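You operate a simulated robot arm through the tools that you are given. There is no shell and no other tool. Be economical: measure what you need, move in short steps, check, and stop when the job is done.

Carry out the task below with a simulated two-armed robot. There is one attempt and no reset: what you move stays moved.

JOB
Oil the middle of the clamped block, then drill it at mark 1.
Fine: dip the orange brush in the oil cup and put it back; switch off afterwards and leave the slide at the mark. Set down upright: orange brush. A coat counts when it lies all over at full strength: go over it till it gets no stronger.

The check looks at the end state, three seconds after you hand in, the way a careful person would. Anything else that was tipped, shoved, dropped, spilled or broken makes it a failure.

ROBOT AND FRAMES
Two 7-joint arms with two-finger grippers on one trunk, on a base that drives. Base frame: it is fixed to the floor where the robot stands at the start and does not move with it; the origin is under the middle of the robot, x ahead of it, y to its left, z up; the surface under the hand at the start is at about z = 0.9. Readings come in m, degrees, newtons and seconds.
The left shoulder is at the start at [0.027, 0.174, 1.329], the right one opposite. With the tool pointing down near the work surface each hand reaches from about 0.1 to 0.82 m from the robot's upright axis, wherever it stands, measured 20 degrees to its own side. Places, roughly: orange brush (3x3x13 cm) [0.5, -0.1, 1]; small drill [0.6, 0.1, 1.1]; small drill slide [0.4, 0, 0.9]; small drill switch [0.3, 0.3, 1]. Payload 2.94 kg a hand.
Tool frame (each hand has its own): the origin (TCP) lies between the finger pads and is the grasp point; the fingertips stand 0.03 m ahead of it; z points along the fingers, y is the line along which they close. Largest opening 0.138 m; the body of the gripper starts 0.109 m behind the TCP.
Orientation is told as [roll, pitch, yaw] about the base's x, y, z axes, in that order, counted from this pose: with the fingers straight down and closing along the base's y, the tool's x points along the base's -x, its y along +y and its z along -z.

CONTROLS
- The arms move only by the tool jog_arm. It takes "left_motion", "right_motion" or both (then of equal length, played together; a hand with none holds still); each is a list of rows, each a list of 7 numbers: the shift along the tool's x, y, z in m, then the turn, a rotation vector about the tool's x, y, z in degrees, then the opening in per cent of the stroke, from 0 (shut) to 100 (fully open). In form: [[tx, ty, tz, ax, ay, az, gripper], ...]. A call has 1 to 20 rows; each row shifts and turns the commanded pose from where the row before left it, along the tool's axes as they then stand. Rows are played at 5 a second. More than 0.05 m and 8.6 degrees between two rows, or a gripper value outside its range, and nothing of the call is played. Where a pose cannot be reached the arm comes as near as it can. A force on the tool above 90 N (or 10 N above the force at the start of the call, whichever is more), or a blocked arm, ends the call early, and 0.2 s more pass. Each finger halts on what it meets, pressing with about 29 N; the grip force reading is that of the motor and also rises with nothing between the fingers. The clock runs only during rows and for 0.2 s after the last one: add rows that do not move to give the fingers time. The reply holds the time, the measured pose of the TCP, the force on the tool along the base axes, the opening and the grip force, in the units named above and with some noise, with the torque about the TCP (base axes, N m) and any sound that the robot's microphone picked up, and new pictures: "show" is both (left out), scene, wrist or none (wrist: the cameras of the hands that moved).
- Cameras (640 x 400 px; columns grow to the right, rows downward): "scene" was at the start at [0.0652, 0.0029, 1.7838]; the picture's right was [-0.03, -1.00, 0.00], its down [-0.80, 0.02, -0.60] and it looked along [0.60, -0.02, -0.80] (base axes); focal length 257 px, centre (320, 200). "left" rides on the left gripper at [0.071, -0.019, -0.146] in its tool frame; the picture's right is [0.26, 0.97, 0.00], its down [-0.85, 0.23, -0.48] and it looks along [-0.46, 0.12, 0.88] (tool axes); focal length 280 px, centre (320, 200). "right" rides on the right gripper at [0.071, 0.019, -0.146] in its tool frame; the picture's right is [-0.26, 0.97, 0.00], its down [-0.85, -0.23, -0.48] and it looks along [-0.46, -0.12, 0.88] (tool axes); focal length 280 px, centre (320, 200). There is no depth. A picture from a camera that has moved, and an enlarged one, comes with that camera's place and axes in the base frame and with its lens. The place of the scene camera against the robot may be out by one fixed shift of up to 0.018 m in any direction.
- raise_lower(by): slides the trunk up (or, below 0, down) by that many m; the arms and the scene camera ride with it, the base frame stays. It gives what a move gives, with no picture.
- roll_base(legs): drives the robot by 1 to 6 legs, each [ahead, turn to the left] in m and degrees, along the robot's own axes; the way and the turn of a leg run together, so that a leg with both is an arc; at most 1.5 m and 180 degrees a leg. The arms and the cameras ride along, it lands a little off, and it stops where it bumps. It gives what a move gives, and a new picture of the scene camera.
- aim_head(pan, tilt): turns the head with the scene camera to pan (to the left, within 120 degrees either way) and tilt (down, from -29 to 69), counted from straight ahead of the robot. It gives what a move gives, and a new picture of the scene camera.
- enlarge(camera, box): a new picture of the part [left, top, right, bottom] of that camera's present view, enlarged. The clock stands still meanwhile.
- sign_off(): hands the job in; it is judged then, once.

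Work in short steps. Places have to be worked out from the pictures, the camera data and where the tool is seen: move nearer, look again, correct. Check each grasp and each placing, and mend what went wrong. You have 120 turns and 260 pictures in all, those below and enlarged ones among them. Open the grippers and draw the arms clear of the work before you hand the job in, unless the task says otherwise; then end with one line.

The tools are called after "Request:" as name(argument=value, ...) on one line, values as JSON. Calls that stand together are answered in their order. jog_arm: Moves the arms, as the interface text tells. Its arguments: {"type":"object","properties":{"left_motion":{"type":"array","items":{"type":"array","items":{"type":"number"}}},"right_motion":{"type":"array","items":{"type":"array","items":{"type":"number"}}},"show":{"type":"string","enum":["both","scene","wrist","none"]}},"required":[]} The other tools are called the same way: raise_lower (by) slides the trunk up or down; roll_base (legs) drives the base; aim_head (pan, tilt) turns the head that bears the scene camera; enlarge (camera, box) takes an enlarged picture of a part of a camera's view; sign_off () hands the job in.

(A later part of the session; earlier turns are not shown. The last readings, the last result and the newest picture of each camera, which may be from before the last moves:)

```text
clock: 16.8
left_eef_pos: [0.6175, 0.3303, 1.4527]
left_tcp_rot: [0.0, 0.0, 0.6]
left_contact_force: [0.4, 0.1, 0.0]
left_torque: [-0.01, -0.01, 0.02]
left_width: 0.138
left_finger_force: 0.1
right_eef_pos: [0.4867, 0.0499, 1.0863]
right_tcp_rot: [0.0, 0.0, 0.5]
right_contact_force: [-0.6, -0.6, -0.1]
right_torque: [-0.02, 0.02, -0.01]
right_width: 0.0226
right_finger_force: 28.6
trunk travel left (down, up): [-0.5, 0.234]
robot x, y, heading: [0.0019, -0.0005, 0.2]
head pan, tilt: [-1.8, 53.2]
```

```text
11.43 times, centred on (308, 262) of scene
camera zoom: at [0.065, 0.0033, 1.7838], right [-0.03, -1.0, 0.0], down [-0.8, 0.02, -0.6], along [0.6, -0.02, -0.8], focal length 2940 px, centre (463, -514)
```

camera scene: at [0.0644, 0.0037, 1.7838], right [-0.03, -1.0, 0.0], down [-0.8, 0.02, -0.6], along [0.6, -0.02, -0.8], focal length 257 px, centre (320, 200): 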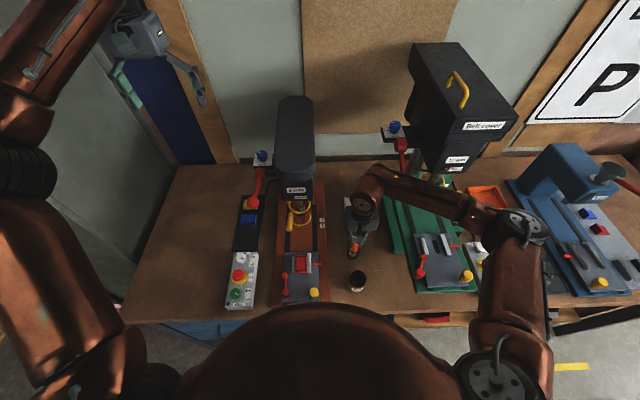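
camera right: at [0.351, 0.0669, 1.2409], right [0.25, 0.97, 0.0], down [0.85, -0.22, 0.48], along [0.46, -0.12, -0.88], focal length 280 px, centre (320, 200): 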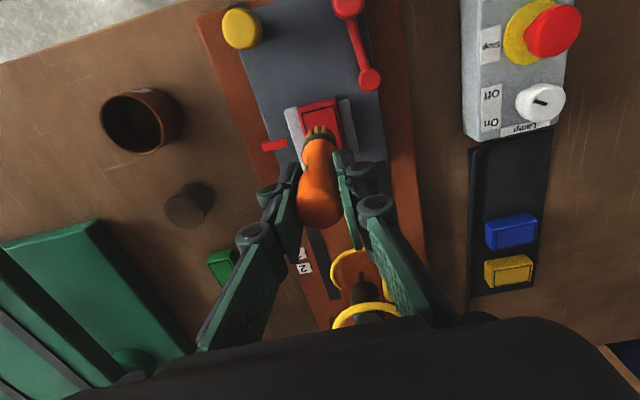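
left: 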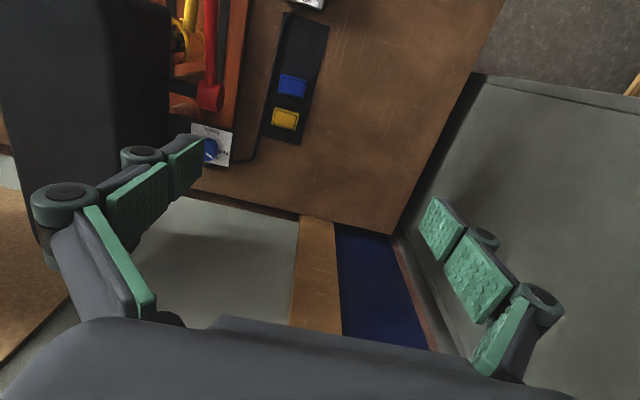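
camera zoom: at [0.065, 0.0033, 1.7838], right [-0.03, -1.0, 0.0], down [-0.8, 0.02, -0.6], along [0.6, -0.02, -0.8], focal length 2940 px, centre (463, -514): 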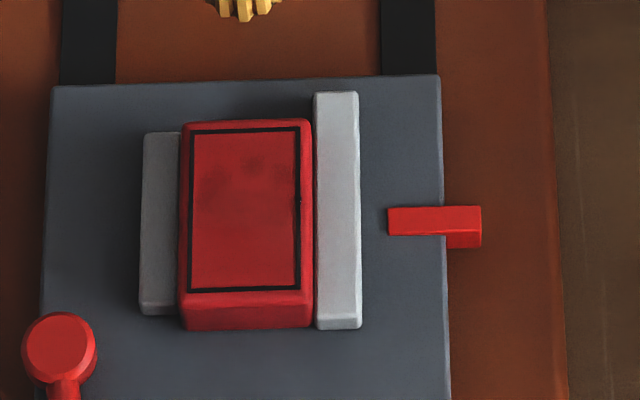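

Faint spots show, centred about 1 cm too far ahead, and only weak. I now press lightly and run three lanes over the framed face, about [0.400–0.436] in x, then lift and look.

Request:
jog_arm(right_motion=[[0.025, 0, 0, 0, 0, 0, 0], [0.025, -0.003, 0, 0, 0, 0, 0], [0, 0, 0.02, 0, 0, 0, 0], [0, 0, 0.011, 0, 0, 0, 0], [0.0117, 0, 0, 0, 0, 0, 0], [0.0117, 0, 0, 0, 0, 0, 0], [0.0117, 0, 0, 0, 0, 0, 0], [0, 0.005, 0, 0, 0, 0, 0], [-0.0117, 0, 0, 0, 0, 0, 0], [-0.0117, 0, 0, 0, 0, 0, 0], [-0.0117, 0, 0, 0, 0, 0, 0], [0, 0.005, 0, 0, 0, 0, 0], [0.0117, 0, 0, 0, 0, 0, 0], [0.0117, 0, 0, 0, 0, 0, 0], [0.0117, 0, 0, 0, 0, 0, 0], [-0.0117, -0.002, 0, 0, 0, 0, 0], [-0.0117, -0.002, 0, 0, 0, 0, 0], [-0.0117, -0.001, 0, 0, 0, 0, 0], [0, 0, 0, 0, 0, 0, 0]], show="none")

Request:
jog_arm(right_motion=[[0, 0, -0.02, 0, 0, 0, 0], [-0.025, 0, -0.01, 0, 0, 0, 0], [-0.025, 0, 0, 0, 0, 0, 0], [0, 0, 0, 0, 0, 0, 0]], show="none")

Request:
enlarge(camera="scene", box=[290, 245, 325, 280])

```text
clock: 20.8
left_eef_pos: [0.6182, 0.3306, 1.4536]
left_tcp_rot: [0.0, 0.0, 0.5]
left_contact_force: [0.7, -0.2, -0.6]
left_torque: [0.0, -0.02, -0.02]
left_width: 0.1379
left_finger_force: 0.1
right_eef_pos: [0.4365, 0.052, 1.0552]
right_tcp_rot: [0.1, 0.0, 0.5]
right_contact_force: [-4.7, -0.5, 14.6]
right_torque: [0.02, 0.46, 0.01]
right_width: 0.0221
right_finger_force: 29.0
trunk travel left (down, up): [-0.5, 0.234]
robot x, y, heading: [-0.0003, -0.0039, -0.1]
head pan, tilt: [-1.8, 53.2]
```

```text
clock: 21.8
left_eef_pos: [0.6169, 0.3298, 1.453]
left_tcp_rot: [0.1, 0.0, 0.5]
left_contact_force: [-0.6, 0.1, 0.0]
left_torque: [0.0, 0.01, 0.02]
left_width: 0.1382
left_finger_force: 0.0
right_eef_pos: [0.4867, 0.0526, 1.0851]
right_tcp_rot: [0.0, 0.0, 0.6]
right_contact_force: [0.4, 0.5, -0.1]
right_torque: [0.01, 0.0, 0.03]
right_width: 0.0225
right_finger_force: 29.4
trunk travel left (down, up): [-0.5, 0.234]
robot x, y, heading: [0.0013, 0.0001, 0.1]
head pan, tilt: [-1.8, 53.2]
```

```text
11.43 times, centred on (308, 262) of scene
camera zoom: at [0.0643, 0.0033, 1.7838], right [-0.03, -1.0, 0.0], down [-0.8, 0.02, -0.6], along [0.6, -0.02, -0.8], focal length 2940 px, centre (463, -514)
```

zoom: 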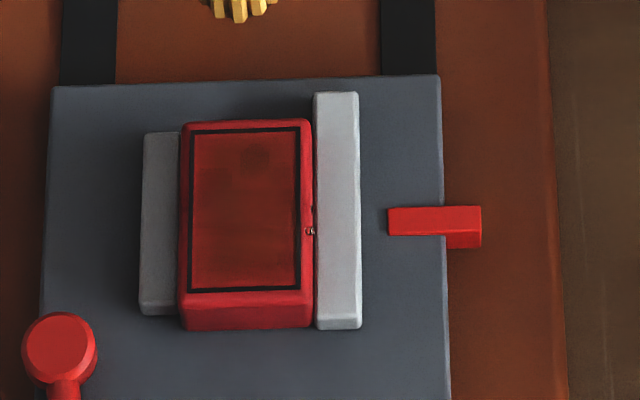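

The coat is building. I look closer for uneven spots and at the speck on the block's right edge.

Request:
enlarge(camera="scene", box=[298, 254, 318, 274])

```text
16.00 times, centred on (308, 264) of scene
camera zoom: at [0.0643, 0.0033, 1.7838], right [-0.03, -1.0, 0.0], down [-0.8, 0.02, -0.6], along [0.6, -0.02, -0.8], focal length 4116 px, centre (512, -824)
```

zoom: 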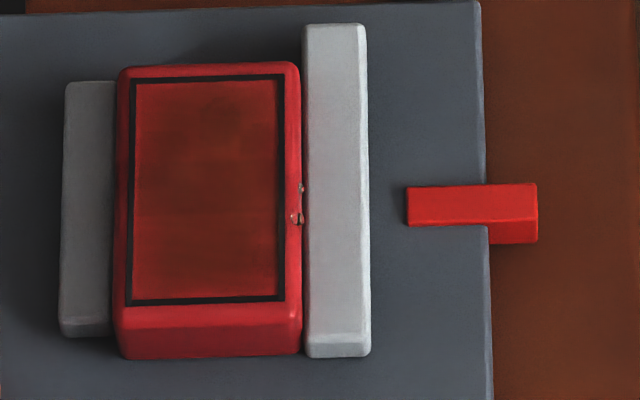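

I check the specks from the wrist camera.

Request:
enlarge(camera="right", box=[260, 10, 350, 110])

```text
4.00 times, centred on (305, 60) of right
camera zoom: at [0.4161, 0.0703, 1.2328], right [0.25, 0.97, 0.0], down [0.85, -0.22, 0.48], along [0.46, -0.12, -0.88], focal length 1122 px, centre (380, 760)
```

zoom: 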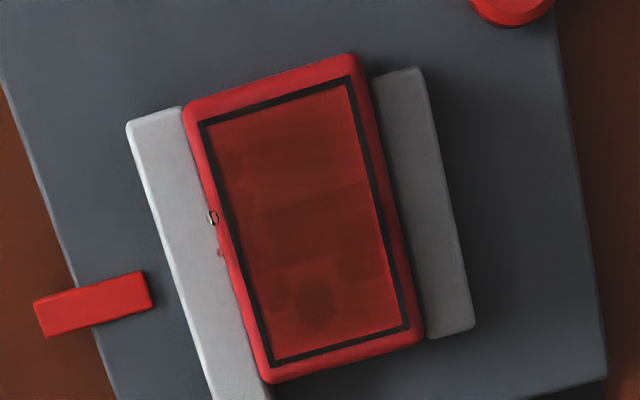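

Two tiny drops lie on the block's right edge; the far end of the frame is still uneven. I run lanes again, reaching 1 cm farther ahead.

Request:
jog_arm(right_motion=[[0.02, -0.003, 0, 0, 0, 0, 0], [0.02, 0, 0.01, 0, 0, 0, 0], [0, 0, 0.02, 0, 0, 0, 0], [0.0157, 0, 0, 0, 0, 0, 0], [0.0157, 0, 0, 0, 0, 0, 0], [0.0157, 0, 0, 0, 0, 0, 0], [0, 0.004, 0, 0, 0, 0, 0], [-0.0157, 0, 0, 0, 0, 0, 0], [-0.0157, 0, 0, 0, 0, 0, 0], [-0.0157, 0, 0, 0, 0, 0, 0], [0, 0.004, 0, 0, 0, 0, 0], [0.0157, 0, 0, 0, 0, 0, 0], [0.0157, 0, 0, 0, 0, 0, 0], [0.0157, 0, 0, 0, 0, 0, 0], [0, -0.004, 0, 0, 0, 0, 0], [-0.0157, 0, 0, 0, 0, 0, 0], [-0.0157, 0, 0, 0, 0, 0, 0], [-0.0157, 0, 0, 0, 0, 0, 0], [0, -0.004, 0, 0, 0, 0, 0], [0, 0, 0, 0, 0, 0, 0]], show="none")

Request:
jog_arm(right_motion=[[0.0157, 0, 0, 0, 0, 0, 0], [0.0157, 0, 0, 0, 0, 0, 0], [0.0157, 0, 0, 0, 0, 0, 0], [0, 0.008, 0, 0, 0, 0, 0], [-0.0157, 0, 0, 0, 0, 0, 0], [-0.0157, 0, 0, 0, 0, 0, 0], [-0.0157, 0, 0, 0, 0, 0, 0], [0, -0.005, 0, 0, 0, 0, 0], [0, 0, -0.02, 0, 0, 0, 0], [-0.02, 0, -0.01, 0, 0, 0, 0], [-0.02, 0, 0, 0, 0, 0, 0], [0, 0, 0, 0, 0, 0, 0]], show="none")

Request:
enlarge(camera="right", box=[260, 10, 350, 110])

Request:
enlarge(camera="scene", box=[298, 254, 318, 274])

```text
clock: 26.0
left_eef_pos: [0.6191, 0.33, 1.4532]
left_tcp_rot: [0.0, 0.0, 0.6]
left_contact_force: [0.1, -0.1, 0.0]
left_torque: [-0.01, -0.02, -0.01]
left_width: 0.138
left_finger_force: 0.1
right_eef_pos: [0.4488, 0.0503, 1.0548]
right_tcp_rot: [0.0, 0.0, 0.6]
right_contact_force: [-0.6, 0.4, -0.1]
right_torque: [0.02, 0.0, -0.01]
right_width: 0.0222
right_finger_force: 28.8
trunk travel left (down, up): [-0.5, 0.234]
robot x, y, heading: [-0.0017, 0.0001, 0.5]
head pan, tilt: [-1.8, 53.2]
```

```text
clock: 28.6
left_eef_pos: [0.6176, 0.3308, 1.4528]
left_tcp_rot: [-0.1, 0.0, 0.6]
left_contact_force: [-0.3, 1.3, 0.1]
left_torque: [0.0, 0.01, -0.01]
left_width: 0.1378
left_finger_force: 0.1
right_eef_pos: [0.4882, 0.0534, 1.0849]
right_tcp_rot: [0.0, 0.0, 0.6]
right_contact_force: [0.7, -1.1, -1.0]
right_torque: [0.0, -0.02, 0.01]
right_width: 0.0226
right_finger_force: 29.3
trunk travel left (down, up): [-0.5, 0.234]
robot x, y, heading: [0.0039, 0.0019, -0.1]
head pan, tilt: [-1.8, 53.2]
```

```text
4.00 times, centred on (305, 60) of right
camera zoom: at [0.4177, 0.0703, 1.2328], right [0.25, 0.97, 0.0], down [0.85, -0.22, 0.48], along [0.46, -0.12, -0.88], focal length 1122 px, centre (380, 760)
```

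zoom: 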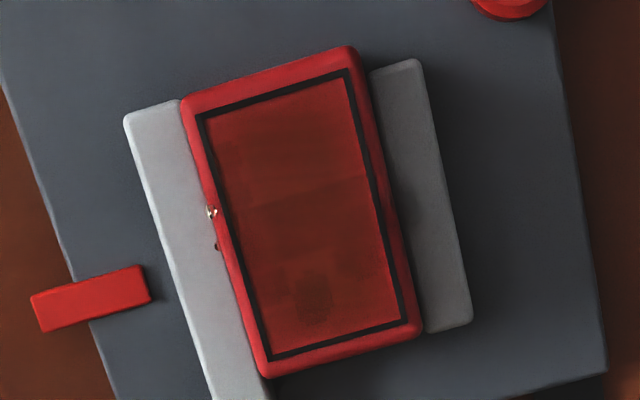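

```text
16.00 times, centred on (308, 264) of scene
camera zoom: at [0.065, 0.0035, 1.7838], right [-0.03, -1.0, 0.0], down [-0.8, 0.02, -0.6], along [0.6, -0.02, -0.8], focal length 4116 px, centre (512, -824)
```

zoom: 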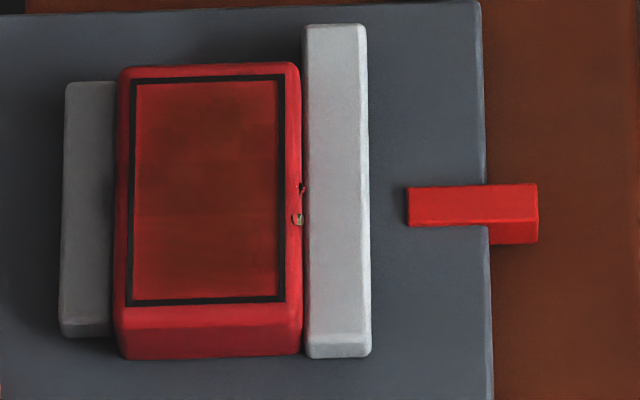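

Little change in that pass and the end force was near zero, so pressure was too light. I run lanes with 2 mm more press, slower.

Request:
jog_arm(right_motion=[[0.018, -0.003, 0.01, 0, 0, 0, 0], [0.018, 0, 0.012, 0, 0, 0, 0], [0, 0, 0.012, 0, 0, 0, 0], [0.0135, 0, 0, 0, 0, 0, 0], [0.0135, 0, 0, 0, 0, 0, 0], [0.0135, 0, 0, 0, 0, 0, 0], [0.0135, 0, 0, 0, 0, 0, 0], [0, 0.004, 0, 0, 0, 0, 0], [-0.0135, 0, 0, 0, 0, 0, 0], [-0.0135, 0, 0, 0, 0, 0, 0], [-0.0135, 0, 0, 0, 0, 0, 0], [-0.0135, 0, 0, 0, 0, 0, 0], [0, 0, 0, 0, 0, 0, 0]], show="none")

Request:
jog_arm(right_motion=[[0, 0.004, 0, 0, 0, 0, 0], [0.0135, 0, 0, 0, 0, 0, 0], [0.0135, 0, 0, 0, 0, 0, 0], [0.0135, 0, 0, 0, 0, 0, 0], [0.0135, 0, 0, 0, 0, 0, 0], [0, -0.004, 0, 0, 0, 0, 0], [-0.0135, 0, 0, 0, 0, 0, 0], [-0.0135, 0, 0, 0, 0, 0, 0], [-0.0135, 0, 0, 0, 0, 0, 0], [-0.0135, 0, 0, 0, 0, 0, 0], [0, 0, 0, 0, 0, 0, 0]], show="none")

Request:
jog_arm(right_motion=[[0, 0, -0.02, 0, 0, 0, 0], [-0.02, 0, -0.014, 0, 0, 0, 0], [-0.016, 0, 0, 0, 0, 0, 0], [0, 0, 0, 0, 0, 0, 0]], show="none")

Request:
enlarge(camera="right", box=[260, 10, 350, 110])

Request:
enlarge(camera="scene", box=[290, 235, 325, 274])

```text
clock: 31.4
left_eef_pos: [0.614, 0.3299, 1.4547]
left_tcp_rot: [0.0, -0.2, 0.7]
left_contact_force: [-0.2, -0.6, -0.2]
left_torque: [0.01, 0.0, 0.01]
left_width: 0.138
left_finger_force: 0.0
right_eef_pos: [0.4484, 0.052, 1.0501]
right_tcp_rot: [0.0, -0.3, 0.7]
right_contact_force: [-0.4, 0.5, -1.0]
right_torque: [0.02, 0.04, 0.05]
right_width: 0.022
right_finger_force: 29.0
trunk travel left (down, up): [-0.5, 0.234]
robot x, y, heading: [0.0008, -0.0001, -0.3]
head pan, tilt: [-1.8, 53.2]
```

```text
clock: 33.8
left_eef_pos: [0.6154, 0.3278, 1.4537]
left_tcp_rot: [0.1, -0.1, 0.7]
left_contact_force: [0.0, -0.2, -0.5]
left_torque: [0.02, 0.01, 0.0]
left_width: 0.1378
left_finger_force: 0.0
right_eef_pos: [0.4495, 0.0512, 1.0536]
right_tcp_rot: [0.1, -0.1, 0.6]
right_contact_force: [-0.3, -0.6, 0.3]
right_torque: [0.0, 0.01, 0.01]
right_width: 0.0221
right_finger_force: 28.6
trunk travel left (down, up): [-0.5, 0.234]
robot x, y, heading: [0.0006, -0.0012, -0.1]
head pan, tilt: [-1.8, 53.2]
```

```text
clock: 34.8
left_eef_pos: [0.6168, 0.3294, 1.4529]
left_tcp_rot: [0.0, 0.1, 0.7]
left_contact_force: [-1.1, 0.1, 0.1]
left_torque: [-0.01, -0.03, -0.02]
left_width: 0.1382
left_finger_force: 0.0
right_eef_pos: [0.4885, 0.0529, 1.0858]
right_tcp_rot: [0.0, 0.0, 0.5]
right_contact_force: [-0.7, 0.4, -0.2]
right_torque: [-0.01, 0.0, -0.03]
right_width: 0.0218
right_finger_force: 28.9
trunk travel left (down, up): [-0.5, 0.234]
robot x, y, heading: [-0.0016, -0.0018, -0.0]
head pan, tilt: [-1.8, 53.2]
```

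```text
4.00 times, centred on (305, 60) of right
camera zoom: at [0.4188, 0.0703, 1.2331], right [0.25, 0.97, 0.0], down [0.85, -0.22, 0.48], along [0.46, -0.12, -0.88], focal length 1122 px, centre (380, 760)
```

zoom: 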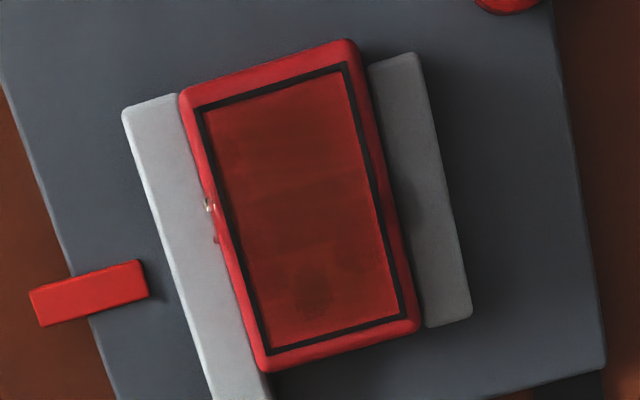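

```text
10.26 times, centred on (308, 254) of scene
camera zoom: at [0.0644, 0.0032, 1.7838], right [-0.03, -1.0, 0.0], down [-0.8, 0.02, -0.6], along [0.6, -0.02, -0.8], focal length 2639 px, centre (448, -359)
```

zoom: 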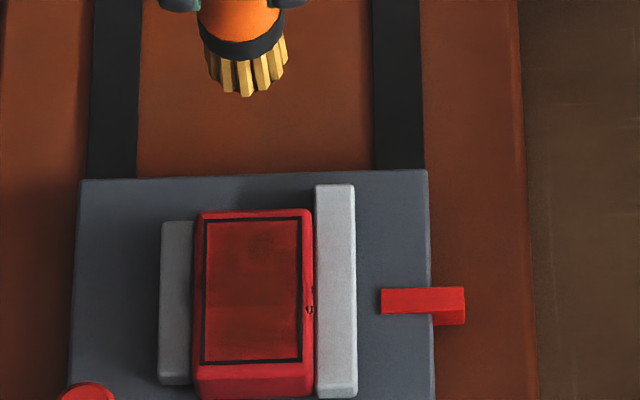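

Judging by the pictures the bristles sit about 8 mm ahead of the TCP, so at x 0.449 they ran off the far edge. I keep the TCP within 0.398–0.439 and do four denser lanes.

Request:
jog_arm(right_motion=[[0.024, -0.0045, 0, 0, 0, 0, 0], [0.024, -0.005, 0.01, 0, 0, 0, 0], [0, 0, 0.0208, 0, 0, 0, 0], [0.0103, 0, 0, 0, 0, 0, 0], [0.0103, 0, 0, 0, 0, 0, 0], [0.0103, 0, 0, 0, 0, 0, 0], [0.0103, 0, 0, 0, 0, 0, 0], [0, 0.0045, 0, 0, 0, 0, 0], [-0.0103, 0, 0, 0, 0, 0, 0], [-0.0103, 0, 0, 0, 0, 0, 0], [-0.0103, 0, 0, 0, 0, 0, 0], [-0.0103, 0, 0, 0, 0, 0, 0], [0, 0.0045, 0, 0, 0, 0, 0], [0.0103, 0, 0, 0, 0, 0, 0], [0.0103, 0, 0, 0, 0, 0, 0], [0.0103, 0, 0, 0, 0, 0, 0], [0.0103, 0, 0, 0, 0, 0, 0]], show="none")

Request:
jog_arm(right_motion=[[0, 0.0045, 0, 0, 0, 0, 0], [-0.0103, 0, 0, 0, 0, 0, 0], [-0.0103, 0, 0, 0, 0, 0, 0], [-0.0103, 0, 0, 0, 0, 0, 0], [-0.0103, 0, 0, 0, 0, 0, 0], [0, -0.0045, 0, 0, 0, 0, 0], [0, -0.0045, 0, 0, 0, 0, 0], [0, -0.0045, 0, 0, 0, 0, 0], [0.006, 0, 0, 0, 0, 0, 0], [0, 0.0045, 0, 0, 0, 0, 0], [0, 0.0045, 0, 0, 0, 0, 0], [0, 0.0045, 0, 0, 0, 0, 0]], show="none")

Request:
jog_arm(right_motion=[[0, -0.004, -0.02, 0, 0, 0, 0], [-0.03, 0, -0.0108, 0, 0, 0, 0], [-0.024, 0, 0, 0, 0, 0, 0], [0, 0, 0, 0, 0, 0, 0]], show="none")

Request:
enlarge(camera="right", box=[260, 10, 350, 110])

Request:
enlarge(camera="scene", box=[298, 254, 318, 274])

```text
clock: 38.4
left_eef_pos: [0.6177, 0.3302, 1.4529]
left_tcp_rot: [0.0, 0.0, 0.6]
left_contact_force: [0.1, -0.5, 0.2]
left_torque: [-0.01, -0.02, 0.0]
left_width: 0.1381
left_finger_force: 0.1
right_eef_pos: [0.3981, 0.0508, 1.0547]
right_tcp_rot: [0.0, -0.1, 0.6]
right_contact_force: [-0.5, -0.8, -0.6]
right_torque: [-0.01, 0.01, 0.01]
right_width: 0.022
right_finger_force: 28.9
trunk travel left (down, up): [-0.5, 0.234]
robot x, y, heading: [0.0017, -0.002, 0.0]
head pan, tilt: [-1.8, 53.2]
```

```text
clock: 41.0
left_eef_pos: [0.6187, 0.3292, 1.4535]
left_tcp_rot: [0.0, 0.0, 0.6]
left_contact_force: [-0.7, 0.6, 0.6]
left_torque: [-0.02, 0.0, 0.01]
left_width: 0.138
left_finger_force: 0.1
right_eef_pos: [0.4348, 0.0575, 1.0536]
right_tcp_rot: [0.0, 0.0, 0.5]
right_contact_force: [0.2, -0.4, -0.9]
right_torque: [-0.04, 0.03, -0.01]
right_width: 0.022
right_finger_force: 28.7
trunk travel left (down, up): [-0.5, 0.234]
robot x, y, heading: [-0.0023, -0.0032, -0.1]
head pan, tilt: [-1.8, 53.2]
```

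```text
clock: 42.0
left_eef_pos: [0.6179, 0.3301, 1.4537]
left_tcp_rot: [-0.1, 0.0, 0.6]
left_contact_force: [-0.1, -0.2, -0.3]
left_torque: [0.03, -0.01, -0.01]
left_width: 0.1382
left_finger_force: 0.0
right_eef_pos: [0.4874, 0.053, 1.0854]
right_tcp_rot: [0.0, 0.1, 0.5]
right_contact_force: [0.7, -0.7, -1.0]
right_torque: [0.0, -0.04, -0.02]
right_width: 0.0219
right_finger_force: 29.2
trunk travel left (down, up): [-0.5, 0.234]
robot x, y, heading: [-0.0028, -0.0003, -0.1]
head pan, tilt: [-1.8, 53.2]
```

```text
4.00 times, centred on (305, 60) of right
camera zoom: at [0.4168, 0.0704, 1.2324], right [0.25, 0.97, 0.0], down [0.85, -0.22, 0.48], along [0.46, -0.12, -0.88], focal length 1122 px, centre (380, 760)
```

zoom: 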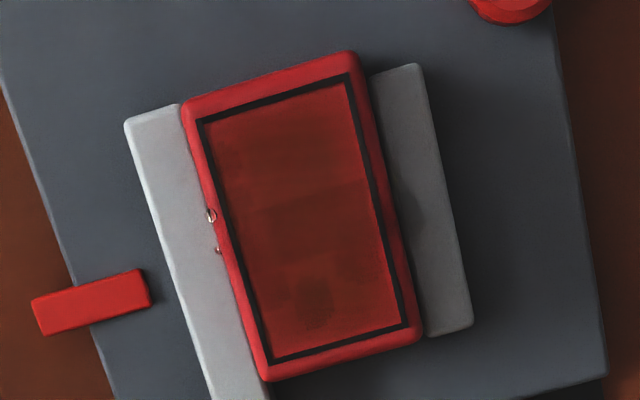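

```text
16.00 times, centred on (308, 264) of scene
camera zoom: at [0.0647, 0.003, 1.7838], right [-0.03, -1.0, 0.0], down [-0.8, 0.02, -0.6], along [0.6, -0.02, -0.8], focal length 4116 px, centre (512, -824)
```

zoom: 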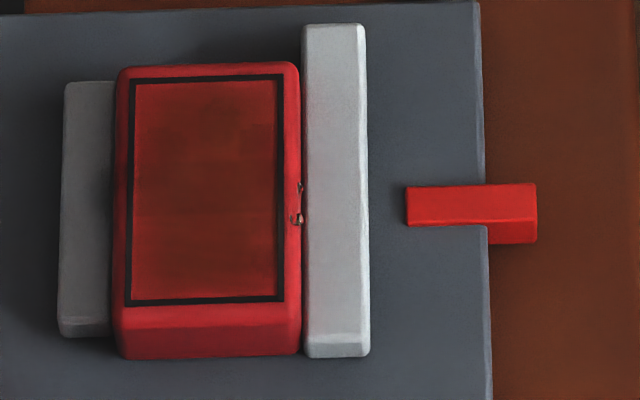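

Force was about zero: the brush has slid up slightly in the fingers. I find contact anew over the middle with 1.5 mm steps.

Request:
jog_arm(right_motion=[[0.034, -0.001, 0, 0, 0, 0, 0], [0.034, 0, 0.01, 0, 0, 0, 0], [0, 0, 0.02, 0, 0, 0, 0], [0, 0, 0.0015, 0, 0, 0, 0], [0, 0, 0, 0, 0, 0, 0]], show="none")

Request:
jog_arm(right_motion=[[0, 0, 0.0015, 0, 0, 0, 0], [0, 0, 0, 0, 0, 0, 0]], show="none")

Request:
enlarge(camera="right", box=[260, 70, 380, 190])

Request:
enlarge(camera="scene", box=[290, 245, 325, 280])

```text
clock: 43.2
left_eef_pos: [0.6174, 0.3287, 1.4525]
left_tcp_rot: [0.0, 0.0, 0.6]
left_contact_force: [-0.7, -0.3, 0.0]
left_torque: [0.01, 0.01, 0.02]
left_width: 0.1379
left_finger_force: 0.0
right_eef_pos: [0.4193, 0.0516, 1.0529]
right_tcp_rot: [0.0, 0.1, 0.6]
right_contact_force: [0.4, -0.4, -0.2]
right_torque: [0.01, 0.02, 0.02]
right_width: 0.0222
right_finger_force: 28.9
trunk travel left (down, up): [-0.5, 0.234]
robot x, y, heading: [-0.0002, -0.0003, -0.1]
head pan, tilt: [-1.8, 53.2]
```

```text
clock: 43.8
left_eef_pos: [0.6193, 0.3302, 1.4527]
left_tcp_rot: [-0.1, 0.0, 0.6]
left_contact_force: [-0.4, -0.3, 0.5]
left_torque: [-0.01, 0.0, 0.01]
left_width: 0.1378
left_finger_force: 0.0
right_eef_pos: [0.4201, 0.0526, 1.0509]
right_tcp_rot: [0.0, -0.1, 0.4]
right_contact_force: [0.0, 0.3, -0.5]
right_torque: [-0.01, 0.03, 0.01]
right_width: 0.022
right_finger_force: 29.3
trunk travel left (down, up): [-0.5, 0.234]
robot x, y, heading: [0.0031, 0.0016, 0.2]
head pan, tilt: [-1.8, 53.2]
```

```text
3.33 times, centred on (320, 130) of right
camera zoom: at [0.3491, 0.07, 1.1982], right [0.25, 0.97, 0.0], down [0.85, -0.22, 0.48], along [0.46, -0.12, -0.88], focal length 935 px, centre (320, 433)
```

zoom: 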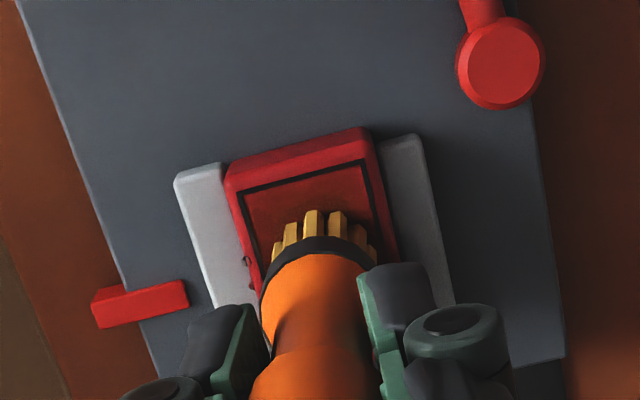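

```text
11.43 times, centred on (308, 262) of scene
camera zoom: at [0.0654, 0.0033, 1.7838], right [-0.03, -1.0, 0.0], down [-0.8, 0.02, -0.6], along [0.6, -0.02, -0.8], focal length 2940 px, centre (463, -514)
```

zoom: 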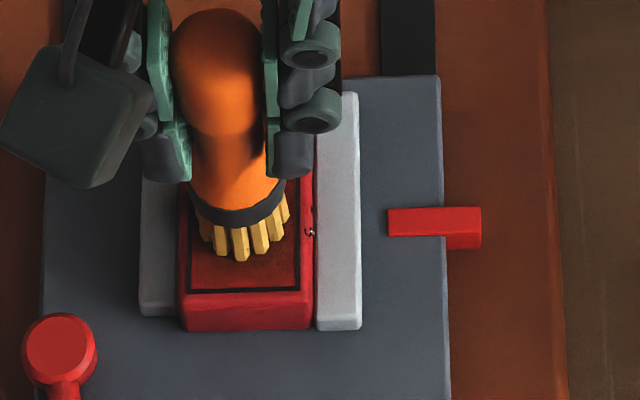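

Still no contact; further 1.5 mm steps.

Request:
jog_arm(right_motion=[[0, 0, 0.0015, 0, 0, 0, 0], [0, 0, 0, 0, 0, 0, 0]], show="none")

Request:
jog_arm(right_motion=[[0, 0, 0.0015, 0, 0, 0, 0], [0, 0, 0, 0, 0, 0, 0]], show="none")

```text
clock: 44.4
left_eef_pos: [0.6177, 0.3295, 1.4533]
left_tcp_rot: [0.0, 0.0, 0.6]
left_contact_force: [0.1, 0.8, -0.9]
left_torque: [-0.01, 0.03, 0.02]
left_width: 0.138
left_finger_force: 0.0
right_eef_pos: [0.4184, 0.053, 1.0507]
right_tcp_rot: [-0.1, 0.1, 0.5]
right_contact_force: [0.2, 0.1, 3.3]
right_torque: [0.0, 0.11, 0.0]
right_width: 0.0219
right_finger_force: 29.3
trunk travel left (down, up): [-0.5, 0.234]
robot x, y, heading: [0.0018, 0.003, -0.1]
head pan, tilt: [-1.8, 53.2]
```

```text
clock: 45.0
left_eef_pos: [0.6184, 0.3276, 1.4526]
left_tcp_rot: [0.0, 0.1, 0.7]
left_contact_force: [-0.1, 0.3, -0.5]
left_torque: [0.01, 0.02, -0.03]
left_width: 0.1379
left_finger_force: 0.1
right_eef_pos: [0.419, 0.0523, 1.0504]
right_tcp_rot: [0.1, -0.1, 0.5]
right_contact_force: [-0.4, -1.4, 15.2]
right_torque: [-0.08, 0.06, 0.0]
right_width: 0.0219
right_finger_force: 28.3
trunk travel left (down, up): [-0.5, 0.234]
robot x, y, heading: [-0.0004, 0.0024, -0.1]
head pan, tilt: [-1.8, 53.2]
```

Contact at 15 N. Now lanes at this height: x 0.399–0.437, y 0.045–0.058.

Request:
jog_arm(right_motion=[[-0.009, -0.004, 0, 0, 0, 0, 0], [-0.009, -0.003, 0, 0, 0, 0, 0], [0.0095, 0, 0, 0, 0, 0, 0], [0.0095, 0, 0, 0, 0, 0, 0], [0.0095, 0, 0, 0, 0, 0, 0], [0.0095, 0, 0, 0, 0, 0, 0], [0, 0.0045, 0, 0, 0, 0, 0], [-0.0095, 0, 0, 0, 0, 0, 0], [-0.0095, 0, 0, 0, 0, 0, 0], [-0.0095, 0, 0, 0, 0, 0, 0], [-0.0095, 0, 0, 0, 0, 0, 0], [0, 0.0045, 0, 0, 0, 0, 0], [0.0095, 0, 0, 0, 0, 0, 0], [0.0095, 0, 0, 0, 0, 0, 0], [0.0095, 0, 0, 0, 0, 0, 0], [0.0095, 0, 0, 0, 0, 0, 0], [0, 0.0035, 0, 0, 0, 0, 0]], show="none")

Request:
jog_arm(right_motion=[[-0.0095, 0, 0, 0, 0, 0, 0], [-0.0095, 0, 0, 0, 0, 0, 0], [-0.0095, 0, 0, 0, 0, 0, 0], [-0.0095, 0, 0, 0, 0, 0, 0], [0, -0.0045, 0, 0, 0, 0, 0], [0, -0.0045, 0, 0, 0, 0, 0], [0, -0.0035, 0, 0, 0, 0, 0], [0.006, 0, 0, 0, 0, 0, 0], [0, 0.0045, 0, 0, 0, 0, 0], [0, 0.0045, 0, 0, 0, 0, 0], [0, 0.0035, 0, 0, 0, 0, 0], [0, 0, 0, 0, 0, 0, 0]], show="none")

Request:
jog_arm(right_motion=[[0, -0.004, -0.02, 0, 0, 0, 0], [-0.03, 0, -0.016, 0, 0, 0, 0], [-0.026, 0, 0, 0, 0, 0, 0], [0, 0, 0, 0, 0, 0, 0]], show="none")

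Request:
enlarge(camera="right", box=[260, 10, 350, 110])

Request:
enlarge(camera="scene", box=[298, 254, 318, 274])

```text
clock: 48.6
left_eef_pos: [0.6183, 0.3311, 1.4535]
left_tcp_rot: [0.0, 0.0, 0.6]
left_contact_force: [-0.8, -0.6, 0.4]
left_torque: [-0.02, 0.0, -0.01]
left_width: 0.138
left_finger_force: 0.1
right_eef_pos: [0.4, 0.057, 1.0484]
right_tcp_rot: [0.0, 0.1, 0.5]
right_contact_force: [-0.8, 0.2, -1.0]
right_torque: [-0.02, -0.04, 0.0]
right_width: 0.0218
right_finger_force: 29.2
trunk travel left (down, up): [-0.5, 0.234]
robot x, y, heading: [0.0033, 0.0008, -0.1]
head pan, tilt: [-1.8, 53.2]
```

```text
clock: 51.2
left_eef_pos: [0.617, 0.3297, 1.4524]
left_tcp_rot: [-0.1, 0.1, 0.5]
left_contact_force: [0.5, 0.3, 0.0]
left_torque: [-0.02, -0.02, 0.01]
left_width: 0.138
left_finger_force: 0.1
right_eef_pos: [0.4327, 0.0566, 1.0482]
right_tcp_rot: [-0.1, 0.0, 0.5]
right_contact_force: [-0.6, -0.3, 0.4]
right_torque: [-0.01, 0.06, 0.02]
right_width: 0.0216
right_finger_force: 29.4
trunk travel left (down, up): [-0.5, 0.234]
robot x, y, heading: [-0.0028, -0.0013, 0.2]
head pan, tilt: [-1.8, 53.2]
```

```text
clock: 52.2
left_eef_pos: [0.6188, 0.3296, 1.4527]
left_tcp_rot: [0.0, 0.1, 0.6]
left_contact_force: [0.5, 0.1, 0.7]
left_torque: [0.0, -0.01, 0.0]
left_width: 0.138
left_finger_force: 0.0
right_eef_pos: [0.4895, 0.0532, 1.0841]
right_tcp_rot: [0.0, 0.0, 0.3]
right_contact_force: [0.1, -1.0, -0.4]
right_torque: [0.01, -0.01, -0.01]
right_width: 0.022
right_finger_force: 28.9
trunk travel left (down, up): [-0.5, 0.234]
robot x, y, heading: [-0.0028, 0.0032, -0.1]
head pan, tilt: [-1.8, 53.2]
```

```text
4.00 times, centred on (305, 60) of right
camera zoom: at [0.4181, 0.0703, 1.2316], right [0.25, 0.97, 0.0], down [0.85, -0.22, 0.48], along [0.46, -0.12, -0.88], focal length 1122 px, centre (380, 760)
```

zoom: 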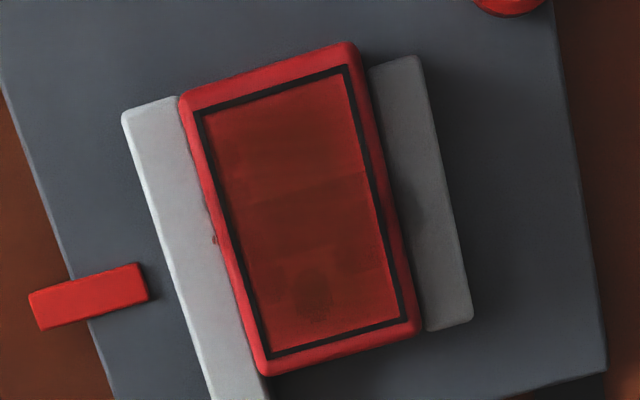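

```text
16.00 times, centred on (308, 264) of scene
camera zoom: at [0.0645, 0.003, 1.7838], right [-0.03, -1.0, 0.0], down [-0.8, 0.02, -0.6], along [0.6, -0.02, -0.8], focal length 4116 px, centre (512, -824)
```

zoom: 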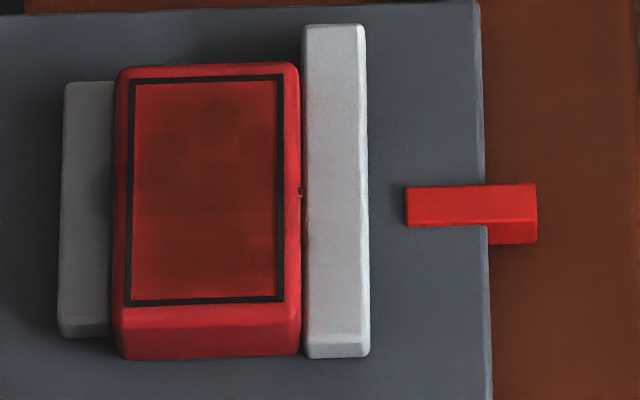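

The coat is weaker at the ends and the brush is probably running dry and slipping up a little. I go and dip again (TCP a bit lower).

Request:
jog_arm(right_motion=[[0, 0, -0.043, 0, 0, 0, 0], [0.0246, -0.0379, 0, 0, 0, 0, 0], [0.0246, -0.0379, 0, 0, 0, 0, 0], [0.0246, -0.0379, 0, 0, 0, 0, 0], [0.0246, -0.0379, 0, 0, 0, 0, 0], [0.0246, -0.0379, 0, 0, 0, 0, 0], [0, 0, 0.04, 0, 0, 0, 0], [0, 0, 0, 0, 0, 0, 0]], show="none")

Request:
enlarge(camera="scene", box=[330, 230, 390, 310])

Request:
enlarge(camera="right", box=[240, 60, 400, 240])

```text
clock: 54.0
left_eef_pos: [0.6173, 0.3291, 1.454]
left_tcp_rot: [0.0, 0.0, 0.6]
left_contact_force: [-0.5, -1.0, 0.3]
left_torque: [-0.03, -0.01, 0.01]
left_width: 0.1381
left_finger_force: 0.0
right_eef_pos: [0.3644, -0.1375, 1.0887]
right_tcp_rot: [0.0, -0.1, 0.4]
right_contact_force: [0.4, -0.3, -0.3]
right_torque: [0.0, -0.01, -0.03]
right_width: 0.0218
right_finger_force: 29.1
trunk travel left (down, up): [-0.5, 0.234]
robot x, y, heading: [-0.0009, -0.0025, -0.1]
head pan, tilt: [-1.8, 53.2]
```

```text
5.00 times, centred on (360, 270) of scene
camera zoom: at [0.064, 0.0027, 1.7839], right [-0.03, -1.0, 0.0], down [-0.8, 0.03, -0.6], along [0.6, -0.02, -0.8], focal length 1286 px, centre (120, -150)
```

zoom: 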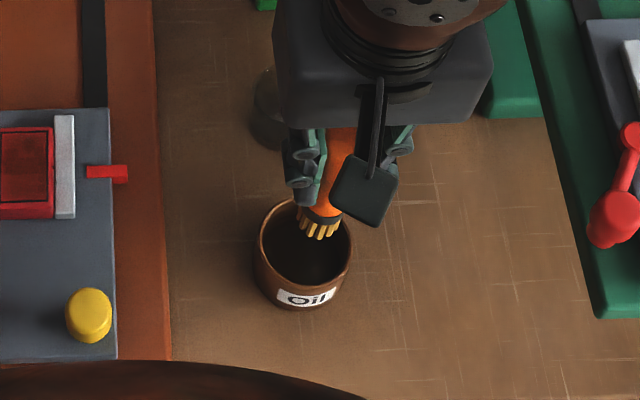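

```text
2.22 times, centred on (320, 150) of right
camera zoom: at [0.2937, -0.1208, 1.236], right [0.25, 0.97, 0.0], down [0.85, -0.22, 0.48], along [0.46, -0.12, -0.88], focal length 623 px, centre (320, 311)
```

zoom: 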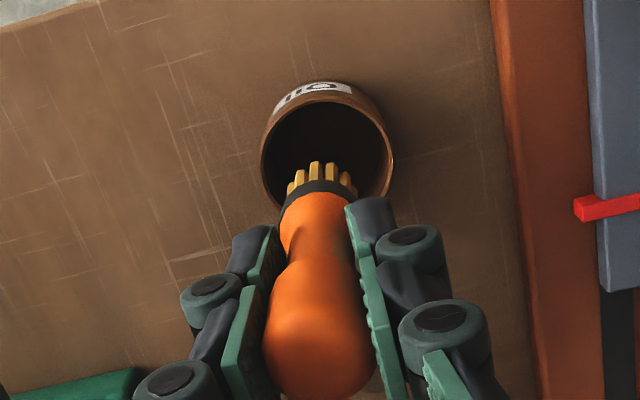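

Well placed over the cup; dip 7.5 cm down, hold a second, lift and let it drip a moment.

Request:
jog_arm(right_motion=[[-0.002, 0, 0.02, 0, 0, 0, 0], [0, 0, 0.03, 0, 0, 0, 0], [0, 0, 0.025, 0, 0, 0, 0], [0, 0, 0, 0, 0, 0, 0], [0, 0, 0, 0, 0, 0, 0], [0, 0, 0, 0, 0, 0, 0], [0, 0, 0, 0, 0, 0, 0], [0, 0, -0.03, 0, 0, 0, 0], [0, 0, -0.03, 0, 0, 0, 0], [0, 0, 0, 0, 0, 0, 0], [0, 0, 0, 0, 0, 0, 0], [0, 0, 0, 0, 0, 0, 0], [0, 0, -0.055, 0, 0, 0, 0]], show="none")

Request:
enlarge(camera="scene", box=[330, 220, 390, 310])

```text
refused: row 13 steps farther than a row can; nothing moved
```

```text
4.44 times, centred on (360, 265) of scene
camera zoom: at [0.064, 0.0027, 1.7839], right [-0.03, -1.0, 0.0], down [-0.8, 0.03, -0.6], along [0.6, -0.02, -0.8], focal length 1143 px, centre (142, -89)
```

zoom: 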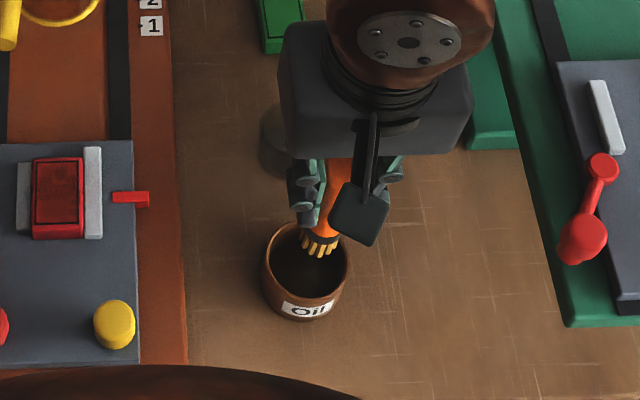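

Repeating with the last step split, and then carrying it back over the block.

Request:
jog_arm(right_motion=[[-0.002, 0, 0.02, 0, 0, 0, 0], [0, 0, 0.03, 0, 0, 0, 0], [0, 0, 0.025, 0, 0, 0, 0], [0, 0, 0, 0, 0, 0, 0], [0, 0, 0, 0, 0, 0, 0], [0, 0, 0, 0, 0, 0, 0], [0, 0, 0, 0, 0, 0, 0], [0, 0, -0.03, 0, 0, 0, 0], [0, 0, -0.03, 0, 0, 0, 0], [0, 0, 0, 0, 0, 0, 0], [0, 0, 0, 0, 0, 0, 0], [0, 0, 0, 0, 0, 0, 0], [0, 0, -0.028, 0, 0, 0, 0], [0, 0, -0.028, 0, 0, 0, 0]], show="none")

Request:
jog_arm(right_motion=[[-0.012, 0.0376, 0, 0, 0, 0, 0], [-0.012, 0.0376, 0, 0, 0, 0, 0], [-0.012, 0.0376, 0, 0, 0, 0, 0], [-0.012, 0.0376, 0, 0, 0, 0, 0], [-0.005, 0.0376, 0, 0, 0, 0, 0], [0, 0, 0.035, 0, 0, 0, 0], [0, 0, 0.035, 0, 0, 0, 0], [0, 0, 0, 0, 0, 0, 0]], show="none")

Request:
enlarge(camera="scene", box=[270, 220, 390, 300])

Request:
enlarge(camera="right", box=[260, 70, 380, 190])

```text
clock: 57.0
left_eef_pos: [0.6179, 0.3306, 1.4528]
left_tcp_rot: [0.0, 0.0, 0.6]
left_contact_force: [-0.3, 0.0, 0.1]
left_torque: [-0.03, 0.01, -0.01]
left_width: 0.138
left_finger_force: 0.1
right_eef_pos: [0.3676, -0.1366, 1.1271]
right_tcp_rot: [0.1, 0.0, 0.5]
right_contact_force: [0.3, 1.2, -0.2]
right_torque: [-0.03, -0.01, -0.02]
right_width: 0.0218
right_finger_force: 29.1
trunk travel left (down, up): [-0.5, 0.234]
robot x, y, heading: [0.0001, -0.0, -0.1]
head pan, tilt: [-1.8, 53.2]
```

```text
clock: 58.8
left_eef_pos: [0.6178, 0.3303, 1.4541]
left_tcp_rot: [0.0, 0.0, 0.6]
left_contact_force: [0.3, 0.4, 0.5]
left_torque: [-0.01, -0.01, 0.0]
left_width: 0.1381
left_finger_force: 0.0
right_eef_pos: [0.4192, 0.0507, 1.0575]
right_tcp_rot: [-0.1, -0.1, 0.6]
right_contact_force: [0.3, 0.8, -1.0]
right_torque: [0.02, -0.01, 0.0]
right_width: 0.0217
right_finger_force: 28.9
trunk travel left (down, up): [-0.5, 0.234]
robot x, y, heading: [-0.0005, -0.0034, -0.2]
head pan, tilt: [-1.8, 53.2]
```

```text
5.00 times, centred on (330, 260) of scene
camera zoom: at [0.065, 0.0036, 1.7838], right [-0.03, -1.0, 0.0], down [-0.8, 0.02, -0.6], along [0.6, -0.02, -0.8], focal length 1286 px, centre (270, -100)
```

zoom: 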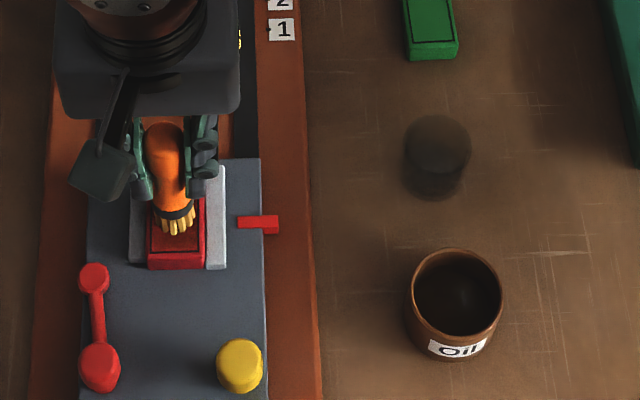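

```text
3.33 times, centred on (320, 130) of right
camera zoom: at [0.3486, 0.0688, 1.2048], right [0.25, 0.97, 0.0], down [0.85, -0.22, 0.48], along [0.46, -0.12, -0.88], focal length 935 px, centre (320, 433)
```

zoom: 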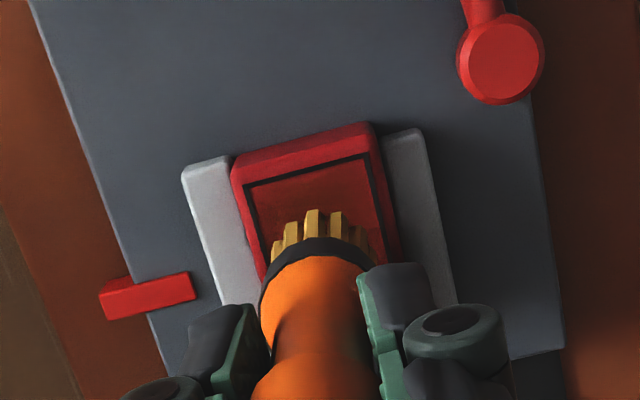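

No drips on the table. I descend to contact.

Request:
jog_arm(right_motion=[[0, 0, 0.007, 0, 0, 0, 0], [0, 0, 0.0015, 0, 0, 0, 0], [0, 0, 0, 0, 0, 0, 0]], show="none")

Request:
jog_arm(right_motion=[[0, 0, 0.001, 0, 0, 0, 0], [0, 0, 0, 0, 0, 0, 0]], show="none")

Request:
jog_arm(right_motion=[[0, 0, 0.001, 0, 0, 0, 0], [0, 0, 0, 0, 0, 0, 0]], show="none")

```text
clock: 59.6
left_eef_pos: [0.6198, 0.3294, 1.4532]
left_tcp_rot: [0.0, -0.1, 0.6]
left_contact_force: [0.3, 0.2, 0.0]
left_torque: [-0.02, -0.01, -0.03]
left_width: 0.138
left_finger_force: 0.0
right_eef_pos: [0.4193, 0.052, 1.05]
right_tcp_rot: [0.0, 0.0, 0.5]
right_contact_force: [-0.6, 0.1, -0.9]
right_torque: [0.02, 0.04, 0.01]
right_width: 0.0219
right_finger_force: 28.9
trunk travel left (down, up): [-0.5, 0.234]
robot x, y, heading: [0.0002, -0.0025, -0.1]
head pan, tilt: [-1.8, 53.2]
```

```text
clock: 60.2
left_eef_pos: [0.6184, 0.33, 1.4528]
left_tcp_rot: [0.0, 0.0, 0.5]
left_contact_force: [0.3, -0.3, -0.4]
left_torque: [-0.03, 0.03, 0.02]
left_width: 0.1379
left_finger_force: 0.0
right_eef_pos: [0.4198, 0.0511, 1.0494]
right_tcp_rot: [0.1, 0.0, 0.5]
right_contact_force: [0.6, 0.0, -0.2]
right_torque: [0.01, 0.03, 0.01]
right_width: 0.0218
right_finger_force: 29.2
trunk travel left (down, up): [-0.5, 0.234]
robot x, y, heading: [0.0005, -0.0026, 0.1]
head pan, tilt: [-1.8, 53.2]
```

```text
clock: 60.8
left_eef_pos: [0.6178, 0.3303, 1.4522]
left_tcp_rot: [0.0, 0.0, 0.7]
left_contact_force: [1.2, -0.5, -0.4]
left_torque: [-0.02, -0.02, 0.01]
left_width: 0.1384
left_finger_force: 0.1
right_eef_pos: [0.4207, 0.052, 1.0482]
right_tcp_rot: [-0.1, 0.0, 0.5]
right_contact_force: [0.6, -0.1, 0.4]
right_torque: [-0.01, -0.01, -0.02]
right_width: 0.0219
right_finger_force: 29.4
trunk travel left (down, up): [-0.5, 0.234]
robot x, y, heading: [-0.0009, 0.0004, -0.1]
head pan, tilt: [-1.8, 53.2]
```

Just touching. One more mm and lanes a bit wider (x 0.394–0.442).

Request:
jog_arm(right_motion=[[0, 0, 0.001, 0, 0, 0, 0], [-0.011, -0.004, 0, 0, 0, 0, 0], [-0.011, -0.004, 0, 0, 0, 0, 0], [0.012, 0, 0, 0, 0, 0, 0], [0.012, 0, 0, 0, 0, 0, 0], [0.012, 0, 0, 0, 0, 0, 0], [0.012, 0, 0, 0, 0, 0, 0], [0, 0.005, 0, 0, 0, 0, 0], [-0.012, 0, 0, 0, 0, 0, 0], [-0.012, 0, 0, 0, 0, 0, 0], [-0.012, 0, 0, 0, 0, 0, 0], [-0.012, 0, 0, 0, 0, 0, 0], [0, 0.005, 0, 0, 0, 0, 0], [0.012, 0, 0, 0, 0, 0, 0], [0.012, 0, 0, 0, 0, 0, 0], [0.012, 0, 0, 0, 0, 0, 0], [0.012, 0, 0, 0, 0, 0, 0], [0, 0.005, 0, 0, 0, 0, 0]], show="none")

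Request:
jog_arm(right_motion=[[-0.012, 0, 0.0007, 0, 0, 0, 0], [-0.012, 0, 0, 0, 0, 0, 0], [-0.012, 0, 0, 0, 0, 0, 0], [-0.012, 0, 0, 0, 0, 0, 0], [0, -0.005, 0, 0, 0, 0, 0], [0, -0.005, 0, 0, 0, 0, 0], [0, -0.005, 0, 0, 0, 0, 0], [0.006, 0, 0, 0, 0, 0, 0], [0, 0.005, 0, 0, 0, 0, 0], [0, 0.005, 0, 0, 0, 0, 0], [0, 0.005, 0, 0, 0, 0, 0], [0, 0, 0, 0, 0, 0, 0]], show="none")

Request:
jog_arm(right_motion=[[0, -0.006, -0.02, 0, 0, 0, 0], [-0.03, 0, -0.018, 0, 0, 0, 0], [-0.021, 0, 0, 0, 0, 0, 0], [0, 0, 0, 0, 0, 0, 0]], show="none")

Request:
enlarge(camera="right", box=[260, 10, 350, 110])

Request:
enlarge(camera="scene", box=[298, 254, 318, 274])

```text
clock: 64.6
left_eef_pos: [0.6195, 0.3297, 1.4531]
left_tcp_rot: [-0.1, 0.1, 0.6]
left_contact_force: [-0.4, 0.7, -0.5]
left_torque: [-0.01, -0.01, -0.01]
left_width: 0.138
left_finger_force: 0.0
right_eef_pos: [0.3944, 0.0594, 1.0479]
right_tcp_rot: [0.0, 0.2, 0.5]
right_contact_force: [0.0, -0.3, -0.4]
right_torque: [-0.03, 0.03, -0.01]
right_width: 0.022
right_finger_force: 28.9
trunk travel left (down, up): [-0.5, 0.234]
robot x, y, heading: [0.0009, 0.0014, 0.2]
head pan, tilt: [-1.8, 53.2]
```

```text
clock: 67.2
left_eef_pos: [0.618, 0.3286, 1.454]
left_tcp_rot: [0.0, 0.1, 0.6]
left_contact_force: [-0.1, -0.4, 0.4]
left_torque: [0.02, 0.0, 0.02]
left_width: 0.1379
left_finger_force: 0.1
right_eef_pos: [0.4344, 0.0594, 1.0472]
right_tcp_rot: [0.0, -0.1, 0.5]
right_contact_force: [-1.9, -4.8, 13.5]
right_torque: [-0.35, 0.23, 0.05]
right_width: 0.0219
right_finger_force: 29.0
trunk travel left (down, up): [-0.5, 0.234]
robot x, y, heading: [0.0048, -0.0032, -0.3]
head pan, tilt: [-1.8, 53.2]
```

```text
clock: 68.2
left_eef_pos: [0.6174, 0.3295, 1.4541]
left_tcp_rot: [0.0, 0.1, 0.5]
left_contact_force: [-1.0, -0.4, -0.7]
left_torque: [0.03, -0.01, -0.02]
left_width: 0.1378
left_finger_force: 0.1
right_eef_pos: [0.4851, 0.0536, 1.086]
right_tcp_rot: [0.1, 0.0, 0.6]
right_contact_force: [-0.1, 0.1, 0.2]
right_torque: [0.03, -0.01, -0.01]
right_width: 0.0215
right_finger_force: 28.8
trunk travel left (down, up): [-0.5, 0.234]
robot x, y, heading: [0.0038, -0.0024, 0.0]
head pan, tilt: [-1.8, 53.2]
```

```text
4.00 times, centred on (305, 60) of right
camera zoom: at [0.415, 0.0703, 1.2318], right [0.25, 0.97, 0.0], down [0.85, -0.22, 0.48], along [0.46, -0.12, -0.88], focal length 1122 px, centre (380, 760)
```

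zoom: 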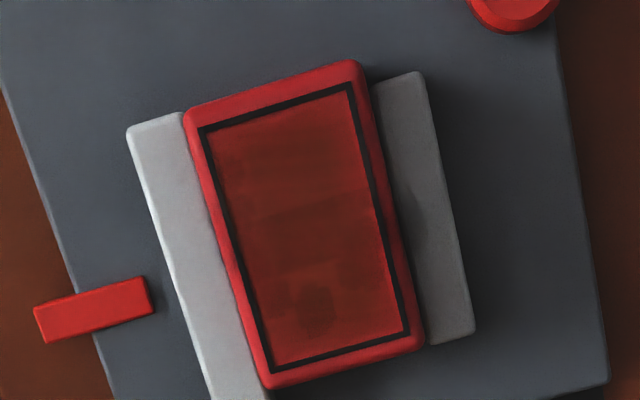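

```text
16.00 times, centred on (308, 264) of scene
camera zoom: at [0.0645, 0.0029, 1.7838], right [-0.03, -1.0, 0.0], down [-0.8, 0.02, -0.6], along [0.6, -0.02, -0.8], focal length 4116 px, centre (512, -824)
```

zoom: 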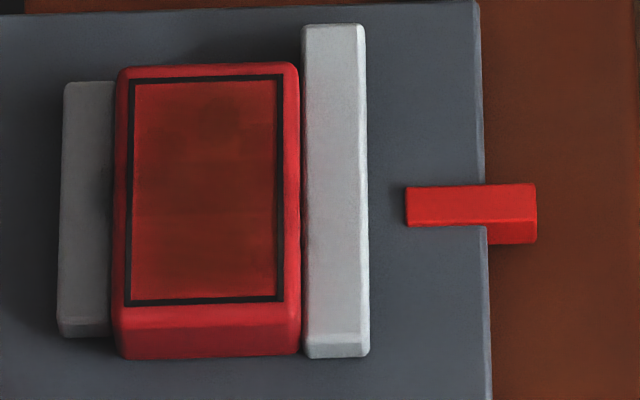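

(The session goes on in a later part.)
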